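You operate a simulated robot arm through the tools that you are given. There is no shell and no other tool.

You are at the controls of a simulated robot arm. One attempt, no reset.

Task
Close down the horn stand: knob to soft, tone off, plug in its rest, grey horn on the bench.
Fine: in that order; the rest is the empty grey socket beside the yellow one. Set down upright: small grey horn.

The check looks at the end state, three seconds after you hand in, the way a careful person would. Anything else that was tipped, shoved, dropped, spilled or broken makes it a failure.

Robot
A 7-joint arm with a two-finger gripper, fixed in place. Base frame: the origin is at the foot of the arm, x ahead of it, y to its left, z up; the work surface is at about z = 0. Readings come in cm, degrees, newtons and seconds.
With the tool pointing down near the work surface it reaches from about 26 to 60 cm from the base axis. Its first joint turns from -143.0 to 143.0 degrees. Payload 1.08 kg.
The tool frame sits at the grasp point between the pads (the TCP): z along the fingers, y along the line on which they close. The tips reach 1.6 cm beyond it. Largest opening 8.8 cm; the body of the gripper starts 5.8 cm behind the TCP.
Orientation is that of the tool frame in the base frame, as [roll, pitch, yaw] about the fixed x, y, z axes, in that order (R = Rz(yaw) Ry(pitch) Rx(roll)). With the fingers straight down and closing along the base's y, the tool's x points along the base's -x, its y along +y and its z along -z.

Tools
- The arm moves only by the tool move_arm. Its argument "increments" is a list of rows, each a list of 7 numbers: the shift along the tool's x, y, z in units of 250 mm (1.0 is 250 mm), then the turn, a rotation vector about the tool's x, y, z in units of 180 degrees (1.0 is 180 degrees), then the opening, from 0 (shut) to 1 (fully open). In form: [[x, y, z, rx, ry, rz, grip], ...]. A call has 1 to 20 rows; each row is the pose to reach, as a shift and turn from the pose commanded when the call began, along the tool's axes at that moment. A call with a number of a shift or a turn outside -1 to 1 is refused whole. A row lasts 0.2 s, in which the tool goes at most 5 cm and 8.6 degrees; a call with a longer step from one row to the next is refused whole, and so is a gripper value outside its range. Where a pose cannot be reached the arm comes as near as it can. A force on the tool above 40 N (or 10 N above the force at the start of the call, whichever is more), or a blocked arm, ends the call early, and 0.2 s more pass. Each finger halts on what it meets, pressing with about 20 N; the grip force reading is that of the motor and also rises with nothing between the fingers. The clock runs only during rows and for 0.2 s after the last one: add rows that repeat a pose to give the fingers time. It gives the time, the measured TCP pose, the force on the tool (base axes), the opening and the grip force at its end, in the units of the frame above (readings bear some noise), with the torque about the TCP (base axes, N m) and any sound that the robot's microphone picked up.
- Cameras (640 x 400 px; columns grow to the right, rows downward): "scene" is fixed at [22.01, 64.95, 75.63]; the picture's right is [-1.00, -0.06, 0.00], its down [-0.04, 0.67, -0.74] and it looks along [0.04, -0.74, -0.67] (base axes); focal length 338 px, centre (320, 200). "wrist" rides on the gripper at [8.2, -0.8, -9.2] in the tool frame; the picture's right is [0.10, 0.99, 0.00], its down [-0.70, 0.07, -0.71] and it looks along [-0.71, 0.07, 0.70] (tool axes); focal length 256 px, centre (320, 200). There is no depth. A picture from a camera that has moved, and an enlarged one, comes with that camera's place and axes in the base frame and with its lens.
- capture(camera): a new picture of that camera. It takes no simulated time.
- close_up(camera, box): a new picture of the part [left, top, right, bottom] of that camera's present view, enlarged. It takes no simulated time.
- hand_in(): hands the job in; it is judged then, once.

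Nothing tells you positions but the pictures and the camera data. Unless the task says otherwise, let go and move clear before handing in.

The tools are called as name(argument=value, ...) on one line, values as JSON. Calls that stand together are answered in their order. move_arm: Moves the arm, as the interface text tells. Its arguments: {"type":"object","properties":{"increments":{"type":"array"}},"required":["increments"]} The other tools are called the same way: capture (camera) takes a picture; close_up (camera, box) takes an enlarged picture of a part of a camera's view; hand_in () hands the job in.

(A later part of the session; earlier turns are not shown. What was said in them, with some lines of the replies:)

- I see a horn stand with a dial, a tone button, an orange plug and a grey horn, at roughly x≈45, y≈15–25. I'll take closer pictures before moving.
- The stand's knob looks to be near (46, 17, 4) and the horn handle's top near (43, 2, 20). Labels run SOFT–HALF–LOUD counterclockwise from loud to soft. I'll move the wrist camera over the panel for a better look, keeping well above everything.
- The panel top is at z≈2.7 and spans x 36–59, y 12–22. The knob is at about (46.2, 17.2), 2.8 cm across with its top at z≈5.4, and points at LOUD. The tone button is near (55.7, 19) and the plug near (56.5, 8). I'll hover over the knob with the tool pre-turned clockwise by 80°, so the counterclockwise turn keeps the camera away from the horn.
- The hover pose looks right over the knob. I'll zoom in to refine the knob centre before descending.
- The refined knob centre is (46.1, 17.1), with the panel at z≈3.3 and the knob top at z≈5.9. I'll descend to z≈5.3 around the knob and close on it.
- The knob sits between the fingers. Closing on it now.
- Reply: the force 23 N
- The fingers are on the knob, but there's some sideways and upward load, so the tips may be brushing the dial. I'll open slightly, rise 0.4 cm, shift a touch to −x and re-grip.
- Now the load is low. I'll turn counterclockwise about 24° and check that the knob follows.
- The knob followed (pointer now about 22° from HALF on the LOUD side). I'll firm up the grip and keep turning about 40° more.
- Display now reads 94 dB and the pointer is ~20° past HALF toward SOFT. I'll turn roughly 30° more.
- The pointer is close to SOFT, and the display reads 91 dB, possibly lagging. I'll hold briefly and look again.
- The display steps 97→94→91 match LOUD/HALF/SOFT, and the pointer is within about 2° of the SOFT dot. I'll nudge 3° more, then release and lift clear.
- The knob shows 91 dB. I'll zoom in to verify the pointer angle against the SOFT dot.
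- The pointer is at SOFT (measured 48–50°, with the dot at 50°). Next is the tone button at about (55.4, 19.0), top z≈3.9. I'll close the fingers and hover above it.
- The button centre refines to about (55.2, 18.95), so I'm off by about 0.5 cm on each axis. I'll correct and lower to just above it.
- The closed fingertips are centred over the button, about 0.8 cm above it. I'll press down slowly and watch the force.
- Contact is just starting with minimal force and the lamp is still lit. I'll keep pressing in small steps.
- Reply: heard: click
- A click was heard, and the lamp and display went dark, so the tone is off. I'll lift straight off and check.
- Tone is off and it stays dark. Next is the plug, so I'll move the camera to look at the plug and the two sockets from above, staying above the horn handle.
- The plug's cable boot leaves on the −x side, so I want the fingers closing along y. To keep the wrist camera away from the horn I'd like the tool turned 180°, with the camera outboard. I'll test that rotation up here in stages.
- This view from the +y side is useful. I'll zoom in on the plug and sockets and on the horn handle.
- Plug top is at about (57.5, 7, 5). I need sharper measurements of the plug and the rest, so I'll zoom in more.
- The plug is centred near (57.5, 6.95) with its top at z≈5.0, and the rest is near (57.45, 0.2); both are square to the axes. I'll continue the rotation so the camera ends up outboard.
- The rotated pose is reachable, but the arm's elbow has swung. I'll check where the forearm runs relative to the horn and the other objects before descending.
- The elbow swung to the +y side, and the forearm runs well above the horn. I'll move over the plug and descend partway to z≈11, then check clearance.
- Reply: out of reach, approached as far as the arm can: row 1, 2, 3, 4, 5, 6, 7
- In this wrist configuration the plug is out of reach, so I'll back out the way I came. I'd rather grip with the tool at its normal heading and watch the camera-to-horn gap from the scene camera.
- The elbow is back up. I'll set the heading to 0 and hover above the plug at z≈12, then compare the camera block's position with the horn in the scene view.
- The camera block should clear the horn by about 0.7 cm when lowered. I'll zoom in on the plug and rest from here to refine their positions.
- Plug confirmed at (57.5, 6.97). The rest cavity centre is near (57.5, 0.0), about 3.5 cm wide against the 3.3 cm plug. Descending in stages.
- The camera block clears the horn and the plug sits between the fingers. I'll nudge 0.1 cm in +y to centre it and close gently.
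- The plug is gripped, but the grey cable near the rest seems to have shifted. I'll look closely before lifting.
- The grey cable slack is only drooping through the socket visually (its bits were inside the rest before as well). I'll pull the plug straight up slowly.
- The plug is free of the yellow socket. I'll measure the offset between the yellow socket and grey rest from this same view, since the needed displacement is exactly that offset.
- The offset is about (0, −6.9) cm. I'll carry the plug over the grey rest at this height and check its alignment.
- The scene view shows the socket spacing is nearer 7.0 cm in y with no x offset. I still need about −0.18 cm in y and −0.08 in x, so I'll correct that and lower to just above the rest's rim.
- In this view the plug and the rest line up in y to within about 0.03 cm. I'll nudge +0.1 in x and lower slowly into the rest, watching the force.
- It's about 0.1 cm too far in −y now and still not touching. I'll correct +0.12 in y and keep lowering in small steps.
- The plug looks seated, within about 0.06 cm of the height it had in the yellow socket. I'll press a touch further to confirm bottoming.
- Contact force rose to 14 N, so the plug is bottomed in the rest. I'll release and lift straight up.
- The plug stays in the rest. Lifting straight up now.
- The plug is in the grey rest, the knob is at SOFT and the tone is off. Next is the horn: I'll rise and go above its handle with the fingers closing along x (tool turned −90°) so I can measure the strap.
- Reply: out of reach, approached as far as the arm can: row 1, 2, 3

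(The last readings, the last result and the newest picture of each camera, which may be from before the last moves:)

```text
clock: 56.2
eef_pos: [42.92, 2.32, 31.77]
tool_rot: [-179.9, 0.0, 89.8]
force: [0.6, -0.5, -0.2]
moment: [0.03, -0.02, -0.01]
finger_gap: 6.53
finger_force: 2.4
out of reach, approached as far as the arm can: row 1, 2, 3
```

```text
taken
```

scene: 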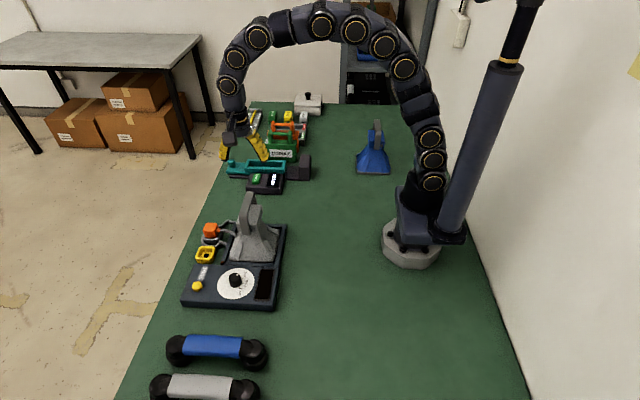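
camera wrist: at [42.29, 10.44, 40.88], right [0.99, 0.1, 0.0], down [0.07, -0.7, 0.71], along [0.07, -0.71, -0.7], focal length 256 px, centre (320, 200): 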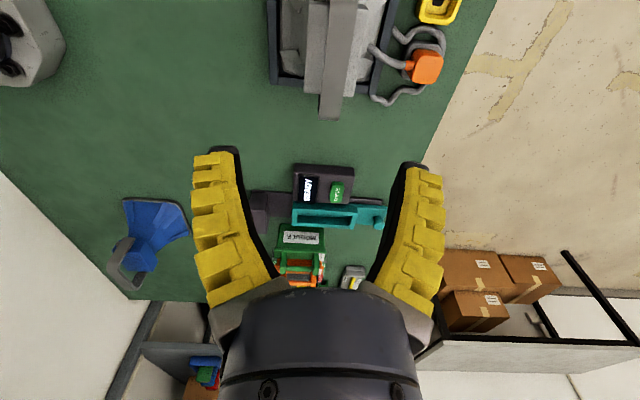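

move_arm(increments=[[0.1, 0, 0, 0, 0, 0, 0.7], [0.2, 0, 0, 0, 0, 0, 0.7], [0.3, 0, 0, 0, 0, 0, 0.7], [0.3, 0, 0, 0, 0, 0, 0.7]])

close_up(camera="wrist", box=[230, 40, 430, 200])

capture(camera="wrist")

```text
clock: 57.2
eef_pos: [43.08, 9.89, 31.63]
tool_rot: [180.0, 0.0, 89.9]
force: [-0.8, -0.7, 0.0]
moment: [-0.03, 0.03, 0.0]
finger_gap: 6.53
finger_force: 2.7
```

```text
2.50 times, centred on (330, 120) of wrist
camera zoom: at [42.36, 18.03, 40.9], right [0.99, 0.1, 0.0], down [0.07, -0.7, 0.71], along [0.07, -0.71, -0.71], focal length 640 px, centre (295, 400)
```

zoom: 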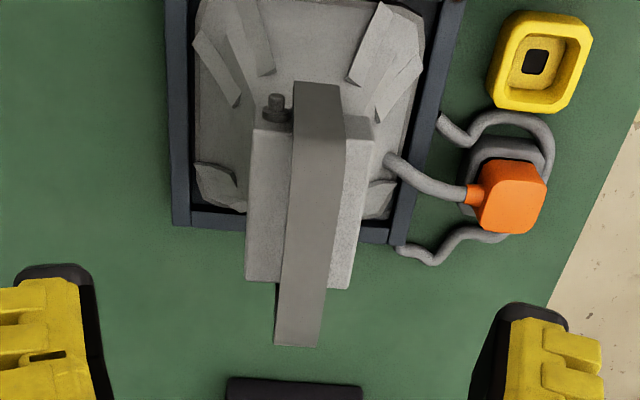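

```text
taken
camera wrist: at [42.36, 18.03, 40.9], right [0.99, 0.1, 0.0], down [0.07, -0.7, 0.71], along [0.07, -0.71, -0.71], focal length 256 px, centre (320, 200)
```

wrist: 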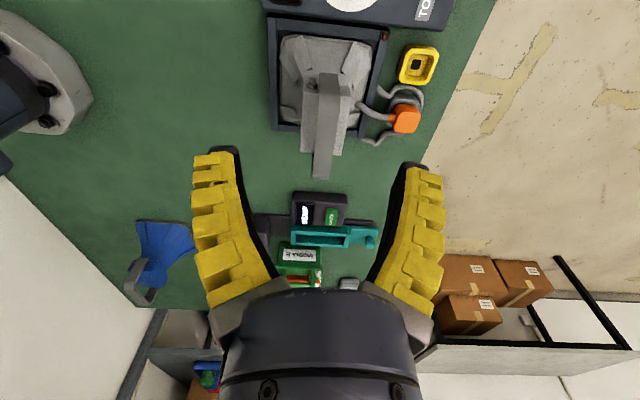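

close_up(camera="wrist", box=[285, 60, 365, 190])

close_up(camera="scene", box=[215, 180, 295, 275])

```text
3.08 times, centred on (325, 125) of wrist
camera zoom: at [42.36, 18.03, 40.9], right [0.99, 0.1, 0.0], down [0.07, -0.7, 0.71], along [0.07, -0.71, -0.71], focal length 788 px, centre (305, 431)
```

zoom: 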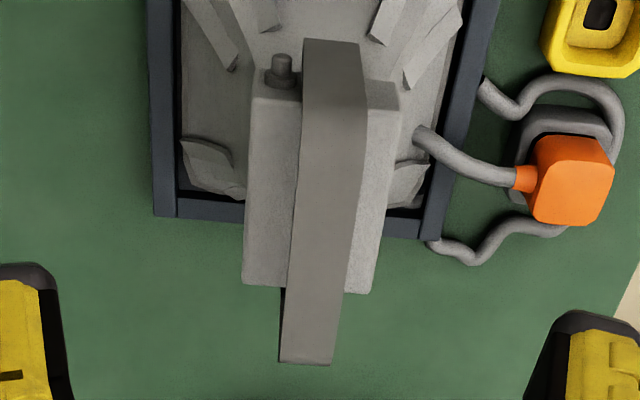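

```text
4.21 times, centred on (255, 228) of scene
camera zoom: at [22.01, 64.95, 75.63], right [-1.0, -0.06, 0.0], down [-0.04, 0.67, -0.74], along [0.04, -0.74, -0.67], focal length 1422 px, centre (594, 84)
```

zoom: 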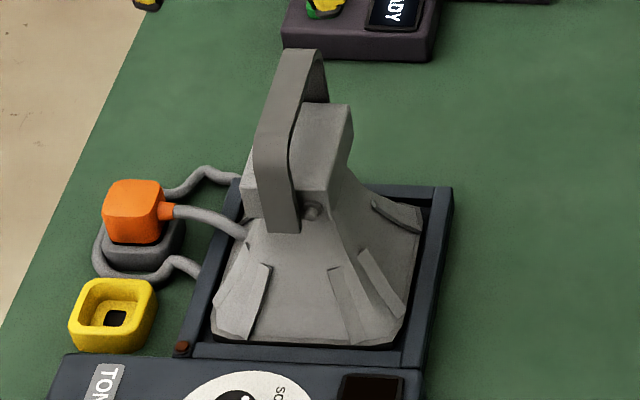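

Cross-checking views, the handle's top bar is at about z=17.4, spanning y −1.7…7.9, with its strap 2.1 cm wide centred at x≈44.3. I'll hover above the bar's middle and re-measure up close.

move_arm(increments=[[-0.09, 0.016, 0, 0, 0, 0, 0.6], [-0.18, 0.032, 0, 0, 0, 0, 0.5], [-0.267, 0.0477, 0, 0, 0, 0, 0.5], [-0.267, 0.0477, 0.12, 0, 0, 0, 0.5], [-0.267, 0.0477, 0.24, 0, 0, 0, 0.5], [-0.267, 0.0477, 0.35, 0, 0, 0, 0.5], [-0.267, 0.0477, 0.35, 0, 0, 0, 0.5]])

capture(camera="wrist")

close_up(camera="scene", box=[205, 160, 305, 270])

```text
clock: 58.8
eef_pos: [44.19, 3.07, 23.0]
tool_rot: [179.9, 0.0, 89.9]
force: [-0.2, -0.2, 0.2]
moment: [0.0, 0.02, 0.03]
finger_gap: 4.85
finger_force: 3.3
```

```text
taken
camera wrist: at [43.44, 11.16, 32.22], right [0.99, 0.1, 0.0], down [0.07, -0.7, 0.71], along [0.07, -0.71, -0.71], focal length 256 px, centre (320, 200)
```

wrist: 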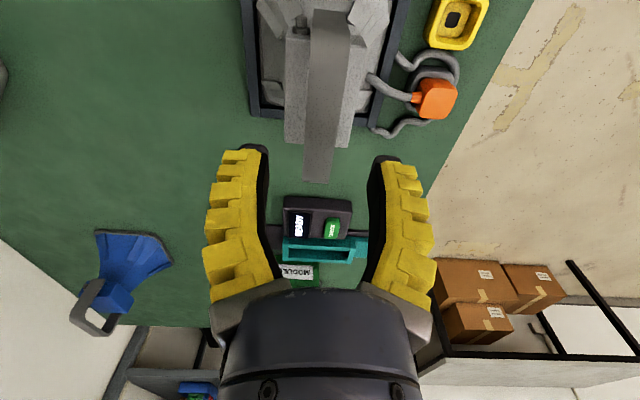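

```text
3.64 times, centred on (255, 215) of scene
camera zoom: at [22.01, 64.95, 75.63], right [-1.0, -0.06, 0.0], down [-0.04, 0.67, -0.74], along [0.04, -0.74, -0.67], focal length 1228 px, centre (556, 146)
```

zoom: 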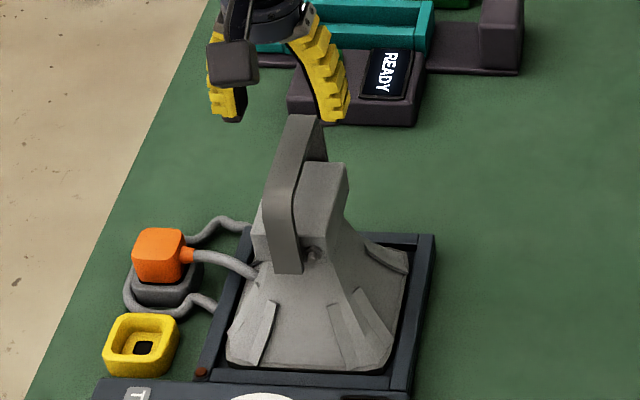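

close_up(camera="wrist", box=[250, 0, 400, 200])

close_up(camera="scene", box=[225, 180, 275, 240])

```text
2.00 times, centred on (325, 100) of wrist
camera zoom: at [43.44, 11.16, 32.22], right [0.99, 0.1, 0.0], down [0.07, -0.7, 0.71], along [0.07, -0.71, -0.71], focal length 512 px, centre (310, 400)
```

zoom: 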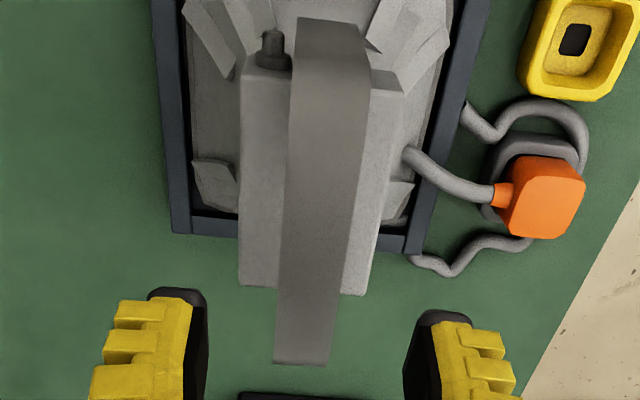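

```text
6.67 times, centred on (250, 210) of scene
camera zoom: at [22.01, 64.95, 75.63], right [-1.0, -0.06, 0.0], down [-0.04, 0.67, -0.74], along [0.04, -0.74, -0.67], focal length 2252 px, centre (787, 133)
```

zoom: 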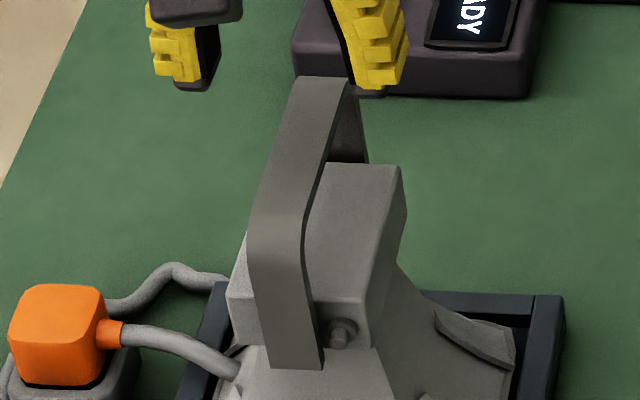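

The strap centre at mid-bar is x≈44.4, with its top at z≈17.6. I'll shift +0.17 in x and descend so the pads straddle the strap.

move_arm(increments=[[0.004, 0.0068, 0.05, 0, 0, 0, 0.5], [0.004, 0.0068, 0.1, 0, 0, 0, 0.5], [0.004, 0.0068, 0.15, 0, 0, 0, 0.5], [0.004, 0.0068, 0.19, 0, 0, 0, 0.5], [0.004, 0.0068, 0.232, 0, 0, 0, 0.5], [0.004, 0.0068, 0.232, 0, 0, 0, 0.5]])

close_up(camera="wrist", box=[220, 0, 420, 220])

close_up(camera="scene", box=[225, 180, 275, 240])

```text
clock: 60.2
eef_pos: [44.29, 3.3, 17.16]
tool_rot: [-180.0, 0.1, 89.9]
force: [-0.1, 0.1, 0.1]
moment: [0.02, 0.0, 0.0]
finger_gap: 4.88
finger_force: 3.0
```

```text
1.82 times, centred on (320, 110) of wrist
camera zoom: at [43.57, 11.36, 26.36], right [0.99, 0.1, 0.0], down [0.07, -0.7, 0.71], along [0.07, -0.71, -0.7], focal length 465 px, centre (320, 364)
```

zoom: 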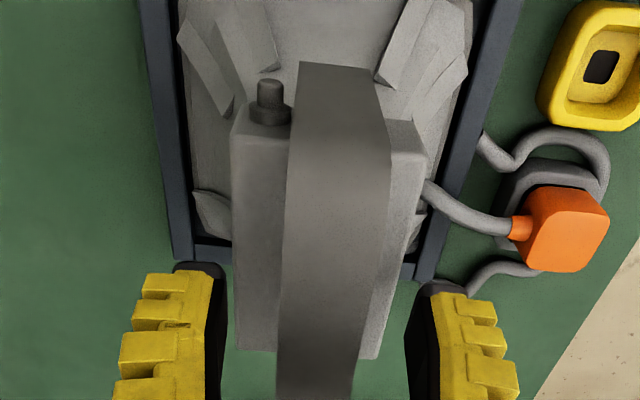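

```text
6.67 times, centred on (250, 210) of scene
camera zoom: at [22.01, 64.95, 75.63], right [-1.0, -0.06, 0.0], down [-0.04, 0.67, -0.74], along [0.04, -0.74, -0.67], focal length 2252 px, centre (787, 133)
```

zoom: 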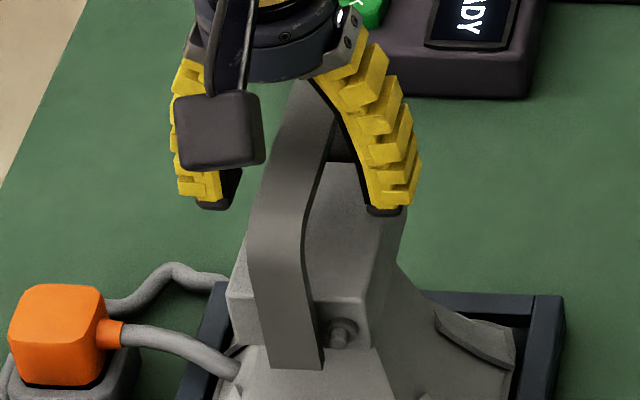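

The strap is between the fingers at TCP level, well centred. Closing on it.

move_arm(increments=[[0, 0, 0, 0, 0, 0, 0.4], [0, 0, 0, 0, 0, 0, 0.3], [0, 0, 0, 0, 0, 0, 0.2], [0, 0, 0, 0, 0, 0, 0.08], [0, 0, 0, 0, 0, 0, 0.02], [0, 0, 0, 0, 0, 0, 0.0]])

close_up(camera="wrist", box=[220, 0, 420, 220])

close_up(camera="scene", box=[215, 170, 295, 280])

```text
clock: 61.6
eef_pos: [44.29, 3.26, 17.28]
tool_rot: [180.0, -0.1, 89.9]
force: [0.1, -0.3, -3.5]
moment: [0.03, 0.0, 0.0]
finger_gap: 0.61
finger_force: 20.6
```

```text
1.82 times, centred on (320, 110) of wrist
camera zoom: at [43.56, 11.36, 26.36], right [0.99, 0.1, 0.0], down [0.07, -0.7, 0.71], along [0.07, -0.71, -0.7], focal length 465 px, centre (320, 364)
```

zoom: 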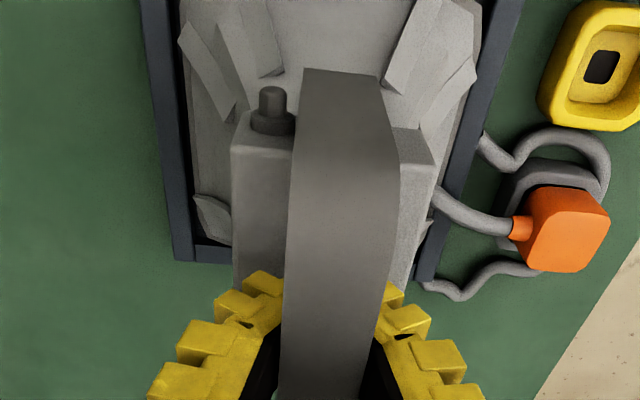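

```text
3.64 times, centred on (255, 225) of scene
camera zoom: at [22.01, 64.95, 75.63], right [-1.0, -0.06, 0.0], down [-0.04, 0.67, -0.74], along [0.04, -0.74, -0.67], focal length 1228 px, centre (556, 109)
```

zoom: 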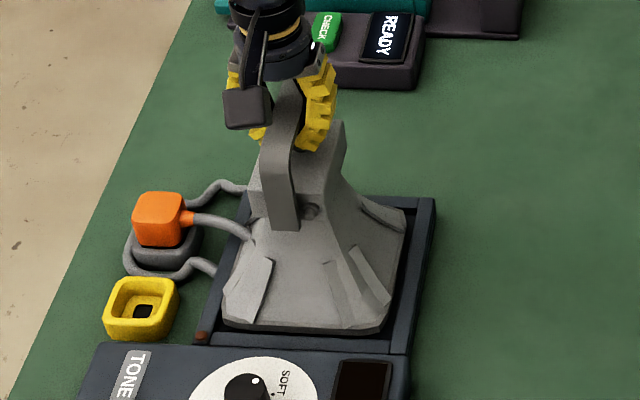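

The fingertips closed underneath the bar, cradling the handle, which is a secure hook. I'll lift slowly and check the weight and stability.

move_arm(increments=[[0, 0, -0.02, 0, 0, 0, 0], [0, 0, -0.04, 0, 0, 0, 0], [0, 0, -0.06, 0, 0, 0, 0], [0, 0, -0.08, 0, 0, 0, 0], [0, 0, -0.1, 0, 0, 0, 0], [0, 0, -0.12, 0, 0, 0, 0], [0, 0, -0.12, 0, 0, 0, 0]])

close_up(camera="scene", box=[195, 150, 305, 290])

capture(camera="wrist")

```text
clock: 63.2
eef_pos: [44.36, 3.32, 20.36]
tool_rot: [179.9, 0.0, 89.9]
force: [0.5, 0.2, -3.4]
moment: [0.03, 0.01, -0.01]
finger_gap: 0.61
finger_force: 19.4
```

```text
2.86 times, centred on (250, 220) of scene
camera zoom: at [22.01, 64.95, 75.63], right [-1.0, -0.06, 0.0], down [-0.04, 0.67, -0.74], along [0.04, -0.74, -0.67], focal length 965 px, centre (520, 143)
```

zoom: 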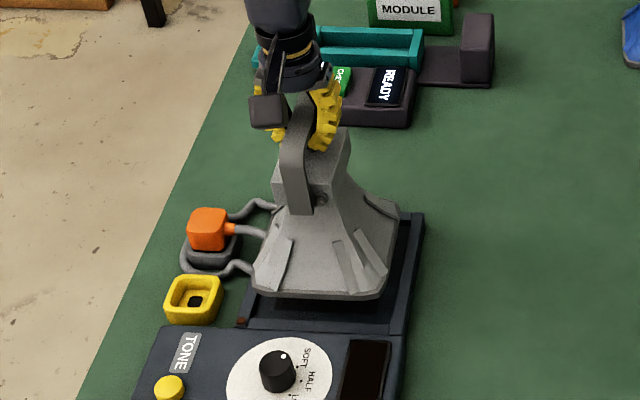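

```text
taken
camera wrist: at [43.67, 11.4, 29.38], right [0.99, 0.1, 0.0], down [0.07, -0.7, 0.71], along [0.07, -0.71, -0.7], focal length 256 px, centre (320, 200)
```

wrist: 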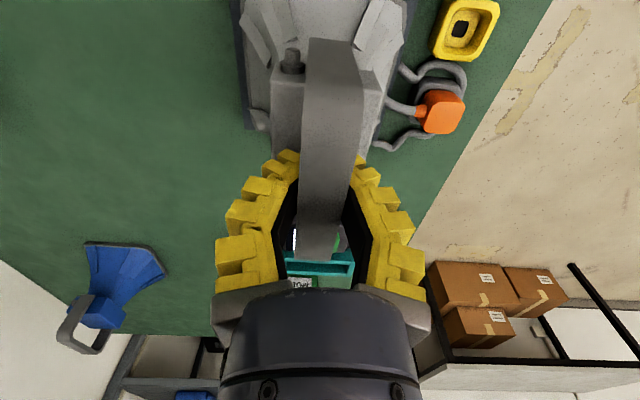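

The horn weighs about 3.4 N and hangs upright from the handle, clear of its tray. I'll lift it higher, then carry it toward the free bench area at about (27.5, 11).

move_arm(increments=[[0, 0, -0.03, 0, 0, 0, 0], [0, 0, -0.08, 0, 0, 0, 0], [0, 0, -0.14, 0, 0, 0, 0], [0, 0, -0.2, 0, 0, 0, 0], [0, 0, -0.26, 0, 0, 0, 0], [0, 0, -0.3, 0, 0, 0, 0], [0, 0, -0.31, 0, 0, 0, 0], [0, 0, -0.31, 0, 0, 0, 0]])

capture(camera="scene")

```text
clock: 65.0
eef_pos: [44.36, 3.19, 27.99]
tool_rot: [-179.9, 0.0, 90.0]
force: [-0.1, 0.3, -3.7]
moment: [-0.01, -0.02, 0.02]
finger_gap: 0.6
finger_force: 20.3
```

```text
taken
```

scene: 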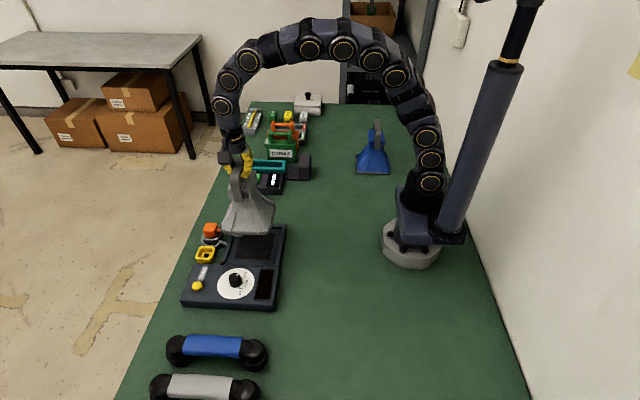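

move_arm(increments=[[0.0123, -0.027, 0, 0, 0, 0, 0], [0.037, -0.0811, 0, 0, 0, 0, 0], [0.0678, -0.1487, 0, 0, 0, 0, 0], [0.1016, -0.2231, 0, 0, 0, 0, 0], [0.1386, -0.3042, 0, 0, 0, 0, 0], [0.1756, -0.3853, 0, 0, 0, 0, 0], [0.2094, -0.4597, 0, 0, 0, 0, 0], [0.2402, -0.5273, 0, 0, 0, 0, 0], [0.268, -0.5881, 0, 0, 0, 0, 0], [0.2895, -0.6354, 0, 0, 0, 0, 0], [0.3018, -0.6625, 0, 0, 0, 0, 0], [0.308, -0.676, 0, 0, 0, 0, 0], [0.308, -0.676, 0, 0, 0, 0, 0], [0.308, -0.676, 0, 0, 0, 0, 0]])

capture(camera="scene")

capture(camera="wrist")

```text
clock: 68.0
eef_pos: [27.42, 11.09, 28.01]
tool_rot: [-180.0, -0.1, 90.0]
force: [0.3, -0.8, -3.5]
moment: [0.01, -0.03, -0.03]
finger_gap: 0.58
finger_force: 20.2
```

```text
taken
```

scene: 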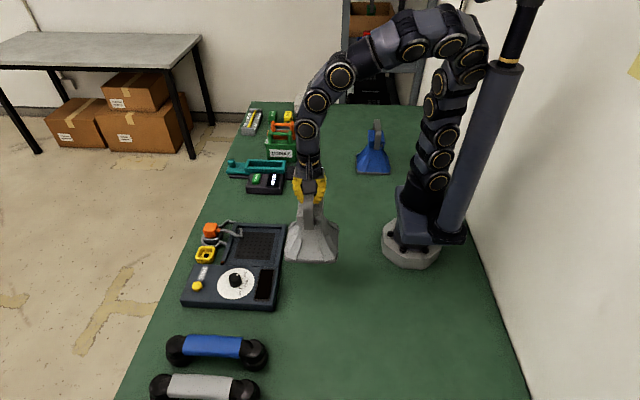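

```text
taken
camera wrist: at [26.66, 19.2, 37.14], right [0.99, 0.1, 0.0], down [0.07, -0.7, 0.71], along [0.07, -0.71, -0.7], focal length 256 px, centre (320, 200)
```

wrist: 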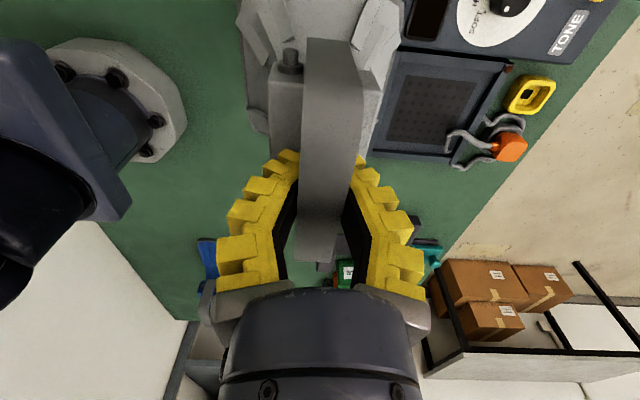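

The horn hangs above clear bench at about (27.4, 11). I'll lower it to just above the surface and then more slowly.

move_arm(increments=[[0, 0, 0.03, 0, 0, 0, 0], [0, 0, 0.09, 0, 0, 0, 0], [0, 0, 0.15, 0, 0, 0, 0], [0, 0, 0.21, 0, 0, 0, 0], [0, 0, 0.27, 0, 0, 0, 0], [0, 0, 0.32, 0, 0, 0, 0], [0, 0, 0.35, 0, 0, 0, 0], [0, 0, 0.36, 0, 0, 0, 0], [0, 0, 0.36, 0, 0, 0, 0]])

close_up(camera="scene", box=[250, 140, 400, 290])

```text
clock: 70.0
eef_pos: [27.53, 11.06, 18.86]
tool_rot: [180.0, 0.1, 89.9]
force: [0.6, 0.4, -2.9]
moment: [-0.01, 0.02, -0.01]
finger_gap: 0.62
finger_force: 19.8
```

```text
2.67 times, centred on (325, 215) of scene
camera zoom: at [22.01, 64.95, 75.63], right [-1.0, -0.06, 0.0], down [-0.04, 0.67, -0.74], along [0.04, -0.74, -0.67], focal length 901 px, centre (307, 160)
```

zoom: 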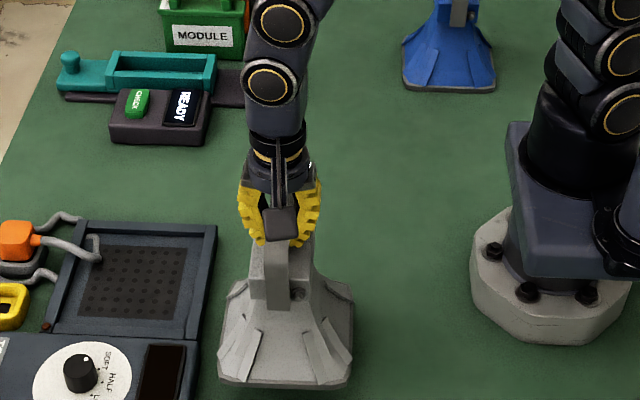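

The horn base clears the stand by about 2 cm. Lowering slowly until its weight comes off.

move_arm(increments=[[0, 0, 0.012, 0, 0, 0, 0], [0, 0, 0.024, 0, 0, 0, 0], [0, 0, 0.036, 0, 0, 0, 0], [0, 0, 0.048, 0, 0, 0, 0], [0, 0, 0.06, 0, 0, 0, 0], [0, 0, 0.06, 0, 0, 0, 0]])

close_up(camera="scene", box=[250, 140, 400, 290])

```text
clock: 71.4
eef_pos: [27.61, 11.0, 17.44]
tool_rot: [180.0, 0.0, 89.9]
force: [0.6, 0.1, -3.7]
moment: [0.04, -0.02, 0.0]
finger_gap: 0.61
finger_force: 19.8
```

```text
2.67 times, centred on (325, 215) of scene
camera zoom: at [22.01, 64.95, 75.63], right [-1.0, -0.06, 0.0], down [-0.04, 0.67, -0.74], along [0.04, -0.74, -0.67], focal length 901 px, centre (307, 160)
```

zoom: 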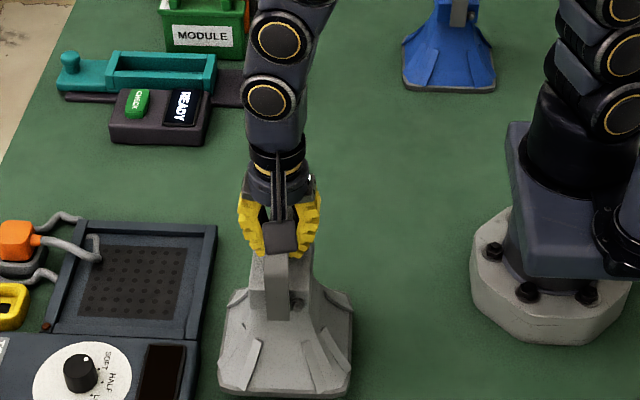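

move_arm(increments=[[0, 0, 0.01, 0, 0, 0, 0], [0, 0, 0.02, 0, 0, 0, 0], [0, 0, 0.03, 0, 0, 0, 0], [0, 0, 0.04, 0, 0, 0, 0], [0, 0, 0.04, 0, 0, 0, 0]])

```text
clock: 72.6
eef_pos: [27.4, 11.04, 16.55]
tool_rot: [180.0, 0.0, 89.9]
force: [-0.1, 0.1, -3.3]
moment: [0.0, -0.01, 0.04]
finger_gap: 0.61
finger_force: 20.7
```

Still carrying the weight at z≈16.5, so I'll continue down in small steps.

move_arm(increments=[[0, 0, 0.008, 0, 0, 0, 0], [0, 0, 0.016, 0, 0, 0, 0], [0, 0, 0.024, 0, 0, 0, 0], [0, 0, 0.024, 0, 0, 0, 0]])

close_up(camera="scene", box=[270, 190, 360, 290])

```text
clock: 73.6
eef_pos: [27.46, 11.03, 15.78]
tool_rot: [180.0, 0.0, 89.9]
force: [-0.7, -0.2, -4.3]
moment: [0.01, -0.03, 0.01]
finger_gap: 0.59
finger_force: 19.8
```

```text
4.00 times, centred on (315, 240) of scene
camera zoom: at [22.01, 64.95, 75.63], right [-1.0, -0.06, 0.0], down [-0.04, 0.67, -0.74], along [0.04, -0.74, -0.67], focal length 1351 px, centre (340, 40)
```

zoom: 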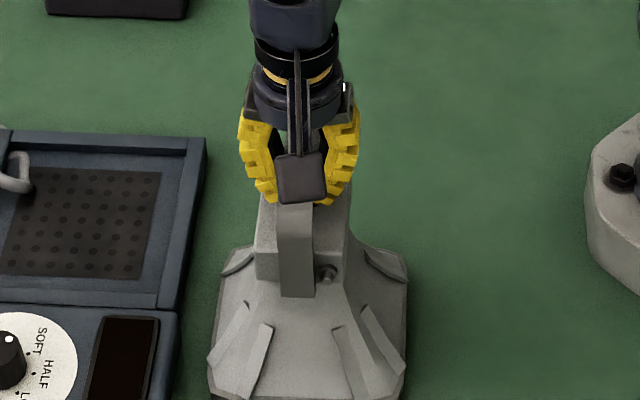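

move_arm(increments=[[0, 0, 0.008, 0, 0, 0, 0], [0, 0, 0.016, 0, 0, 0, 0], [0, 0, 0.024, 0, 0, 0, 0], [0, 0, 0.024, 0, 0, 0, 0]])

close_up(camera="scene", box=[270, 200, 370, 310])

```text
clock: 74.6
eef_pos: [27.47, 10.92, 15.18]
tool_rot: [179.9, 0.1, 90.0]
force: [-0.1, -1.2, -4.5]
moment: [0.0, -0.01, 0.02]
finger_gap: 0.58
finger_force: 19.7
```

```text
3.64 times, centred on (320, 255) of scene
camera zoom: at [22.01, 64.95, 75.63], right [-1.0, -0.06, 0.0], down [-0.04, 0.67, -0.74], along [0.04, -0.74, -0.67], focal length 1228 px, centre (320, 0)
```

zoom: 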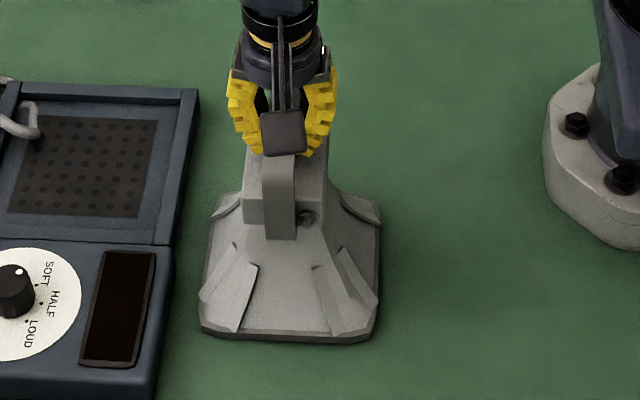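

move_arm(increments=[[0, 0, 0.006, 0, 0, 0, 0], [0, 0, 0.012, 0, 0, 0, 0], [0, 0, 0.018, 0, 0, 0, 0], [0, 0, 0.018, 0, 0, 0, 0]])

close_up(camera="scene", box=[270, 200, 370, 310])

capture(camera="wrist")

```text
clock: 75.6
eef_pos: [27.54, 10.94, 14.76]
tool_rot: [179.9, 0.0, 89.8]
force: [1.2, 0.6, 2.8]
moment: [-0.01, 0.05, 0.05]
finger_gap: 0.6
finger_force: 20.6
```

```text
3.64 times, centred on (320, 255) of scene
camera zoom: at [22.01, 64.95, 75.63], right [-1.0, -0.06, 0.0], down [-0.04, 0.67, -0.74], along [0.04, -0.74, -0.67], focal length 1228 px, centre (320, 0)
```

zoom: 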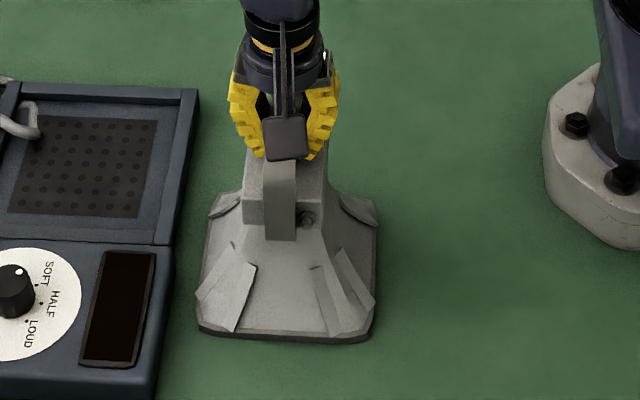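

```text
taken
camera wrist: at [26.76, 19.11, 23.97], right [0.99, 0.1, 0.0], down [0.07, -0.7, 0.71], along [0.07, -0.71, -0.7], focal length 256 px, centre (320, 200)
```

wrist: 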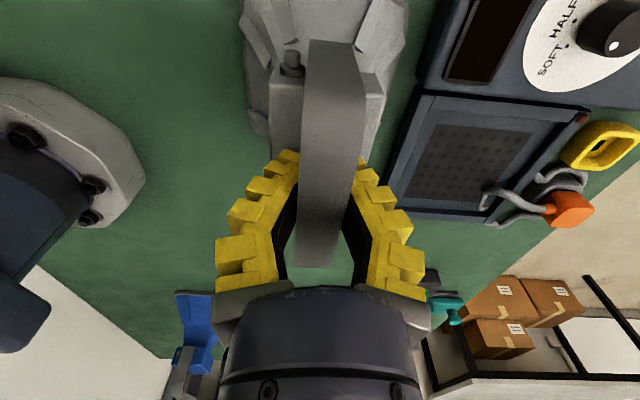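

The force flipped to +2.8 N, so the horn is standing on the bench. I'll open gradually to release the handle.

move_arm(increments=[[0, 0, -0.004, 0, 0, 0, 0.08], [0, 0, -0.004, 0, 0, 0, 0.16], [0, 0, -0.004, 0, 0, 0, 0.25], [0, 0, -0.004, 0, 0, 0, 0.35], [0, 0, -0.004, 0, 0, 0, 0.45], [0, 0, -0.004, 0, 0, 0, 0.52], [0, 0, -0.004, 0, 0, 0, 0.52]])

close_up(camera="wrist", box=[220, 0, 420, 290])

close_up(camera="scene", box=[270, 180, 370, 310])

```text
clock: 77.2
eef_pos: [27.49, 10.99, 14.91]
tool_rot: [-179.9, 0.0, 89.9]
force: [0.1, -0.2, 1.2]
moment: [0.0, -0.03, 0.01]
finger_gap: 5.05
finger_force: 3.6
```

```text
1.38 times, centred on (320, 145) of wrist
camera zoom: at [26.74, 19.15, 24.08], right [0.99, 0.1, 0.0], down [0.07, -0.7, 0.71], along [0.07, -0.71, -0.7], focal length 353 px, centre (320, 276)
```

zoom: 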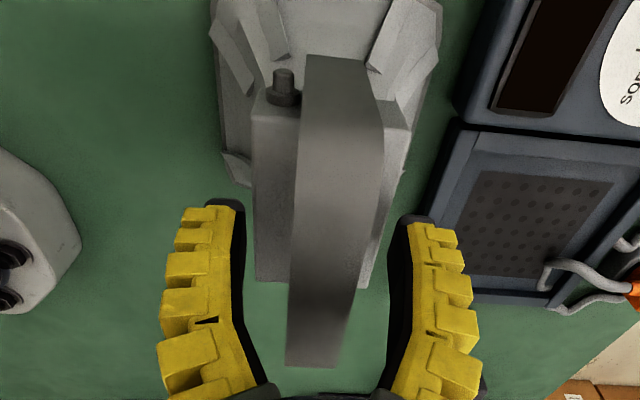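

```text
3.08 times, centred on (320, 245) of scene
camera zoom: at [22.01, 64.95, 75.63], right [-1.0, -0.06, 0.0], down [-0.04, 0.67, -0.74], along [0.04, -0.74, -0.67], focal length 1039 px, centre (320, 62)
```

zoom: 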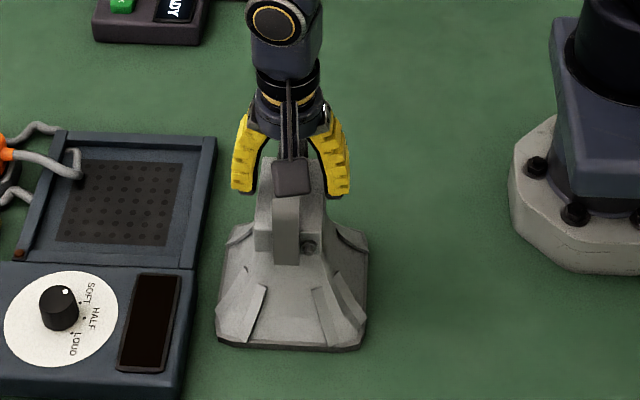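

The fingers are clear on both sides of the strap. Lifting straight up and away.

move_arm(increments=[[0, 0, -0.03, 0, 0, 0, 0.55], [0, 0, -0.08, 0, 0, 0, 0.55], [0, 0, -0.16, 0, 0, 0, 0.55], [0, 0, -0.26, 0, 0, 0, 0.55], [0, 0, -0.38, 0, 0, 0, 0.55], [0, 0, -0.5, 0, 0, 0, 0.55], [0, 0, -0.62, 0, 0, 0, 0.55], [0, 0, -0.72, 0, 0, 0, 0.55], [0, 0, -0.72, 0, 0, 0, 0.55]])

capture(camera="scene")

capture(camera="wrist")

```text
clock: 79.2
eef_pos: [27.38, 11.32, 30.94]
tool_rot: [-175.5, -2.0, 89.3]
force: [0.2, 0.0, 0.7]
moment: [-0.02, 0.01, 0.03]
finger_gap: 5.28
finger_force: 3.7
```

```text
taken
```

scene: 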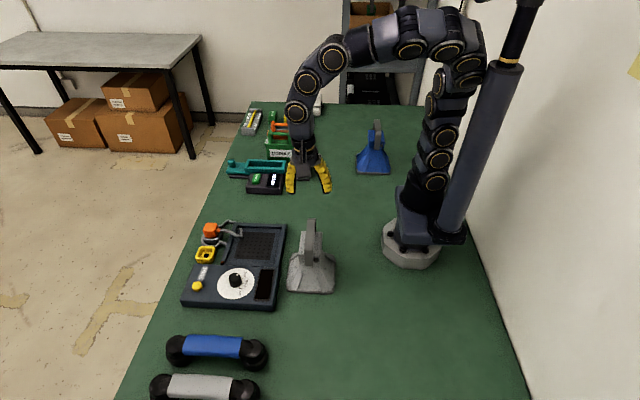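

```text
taken
camera wrist: at [27.57, 19.13, 40.48], right [0.99, 0.09, -0.08], down [0.12, -0.73, 0.68], along [0.01, -0.68, -0.73], focal length 256 px, centre (320, 200)
```

wrist: 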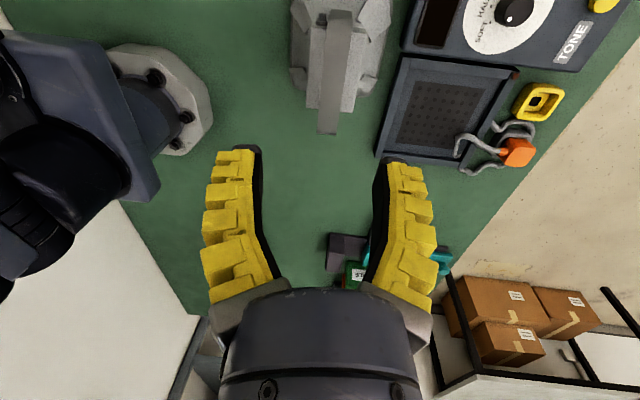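

The horn stands upright on the bench and the arm is clear. I'll do a final close inspection of everything.

close_up(camera="scene", box=[180, 210, 350, 320])

close_up(camera="wrist", box=[370, 0, 640, 180])

close_up(camera="scene", box=[190, 215, 250, 270])

close_up(camera="scene", box=[220, 85, 420, 205])

```text
3.64 times, centred on (265, 265) of scene
camera zoom: at [22.01, 64.95, 75.63], right [-1.0, -0.06, 0.0], down [-0.04, 0.67, -0.74], along [0.04, -0.74, -0.67], focal length 1228 px, centre (520, -36)
```

zoom: 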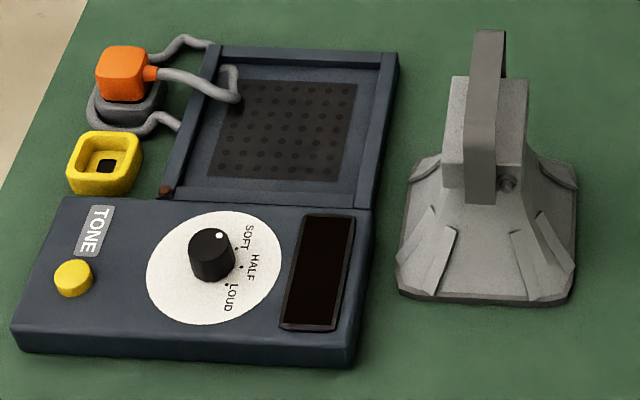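

```text
2.22 times, centred on (505, 90) of wrist
camera zoom: at [27.57, 19.13, 40.48], right [0.99, 0.09, -0.08], down [0.12, -0.73, 0.68], along [0.01, -0.68, -0.73], focal length 569 px, centre (-91, 444)
```

zoom: 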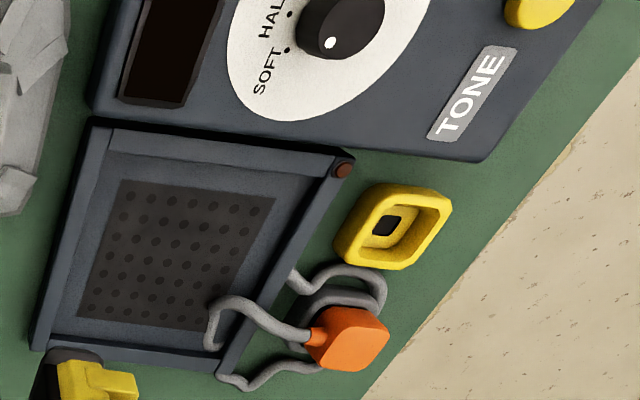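

```text
7.27 times, centred on (220, 242) of scene
camera zoom: at [22.01, 64.95, 75.63], right [-1.0, -0.06, 0.0], down [-0.04, 0.67, -0.74], along [0.04, -0.74, -0.67], focal length 2457 px, centre (1047, -109)
```

zoom: 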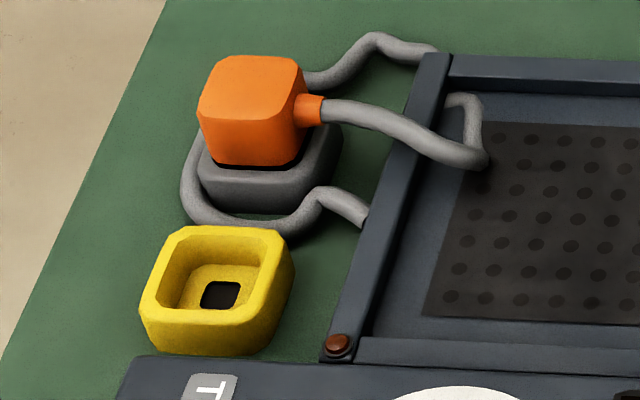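

```text
3.20 times, centred on (320, 145) of scene
camera zoom: at [22.01, 64.95, 75.63], right [-1.0, -0.06, 0.0], down [-0.04, 0.67, -0.74], along [0.04, -0.74, -0.67], focal length 1081 px, centre (320, 376)
```

zoom: 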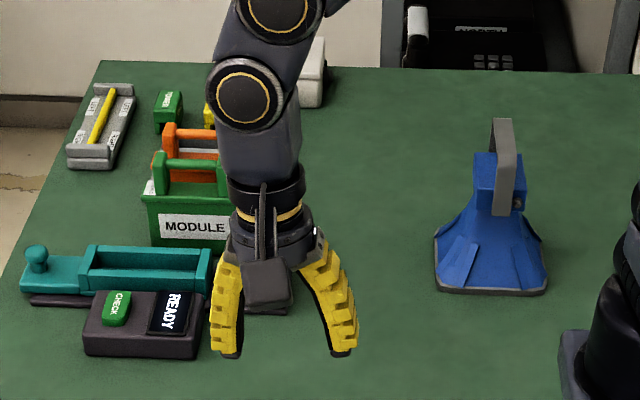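

Every item checks out: the knob points at SOFT, the tone lamp and display are dark, and the plug sits in the grey rest at the same depth it had in the yellow socket. The grey horn stands upright on clear bench, nothing else has moved, and the gripper is open and clear, so I'm handing in.

hand_in()

```text
The job is handed in.
```

The horn stand is closed down, done in the order you gave, and I've handed the job in. I checked each item in the final pictures but don't have the result of the check.

- **Knob:** it points at SOFT, within a couple of degrees. The display had stepped down from 97 to 91 dB before it went dark.
- **Tone:** I pressed the button once and heard a click. The button lamp, the small indicator light and the display all went off and stayed off.
- **Plug:** it is in the grey rest, at the same depth it had in the yellow socket.
- **Horn:** it stands upright on clear bench at about x 27, y 11, roughly 2 cm from the stand.

The plug's slack cable passed through the socket and tray walls in some pictures. It looked like a display effect and never got in the way.

I saw nothing else tipped, shoved or dropped. The gripper is open and clear above the bench.
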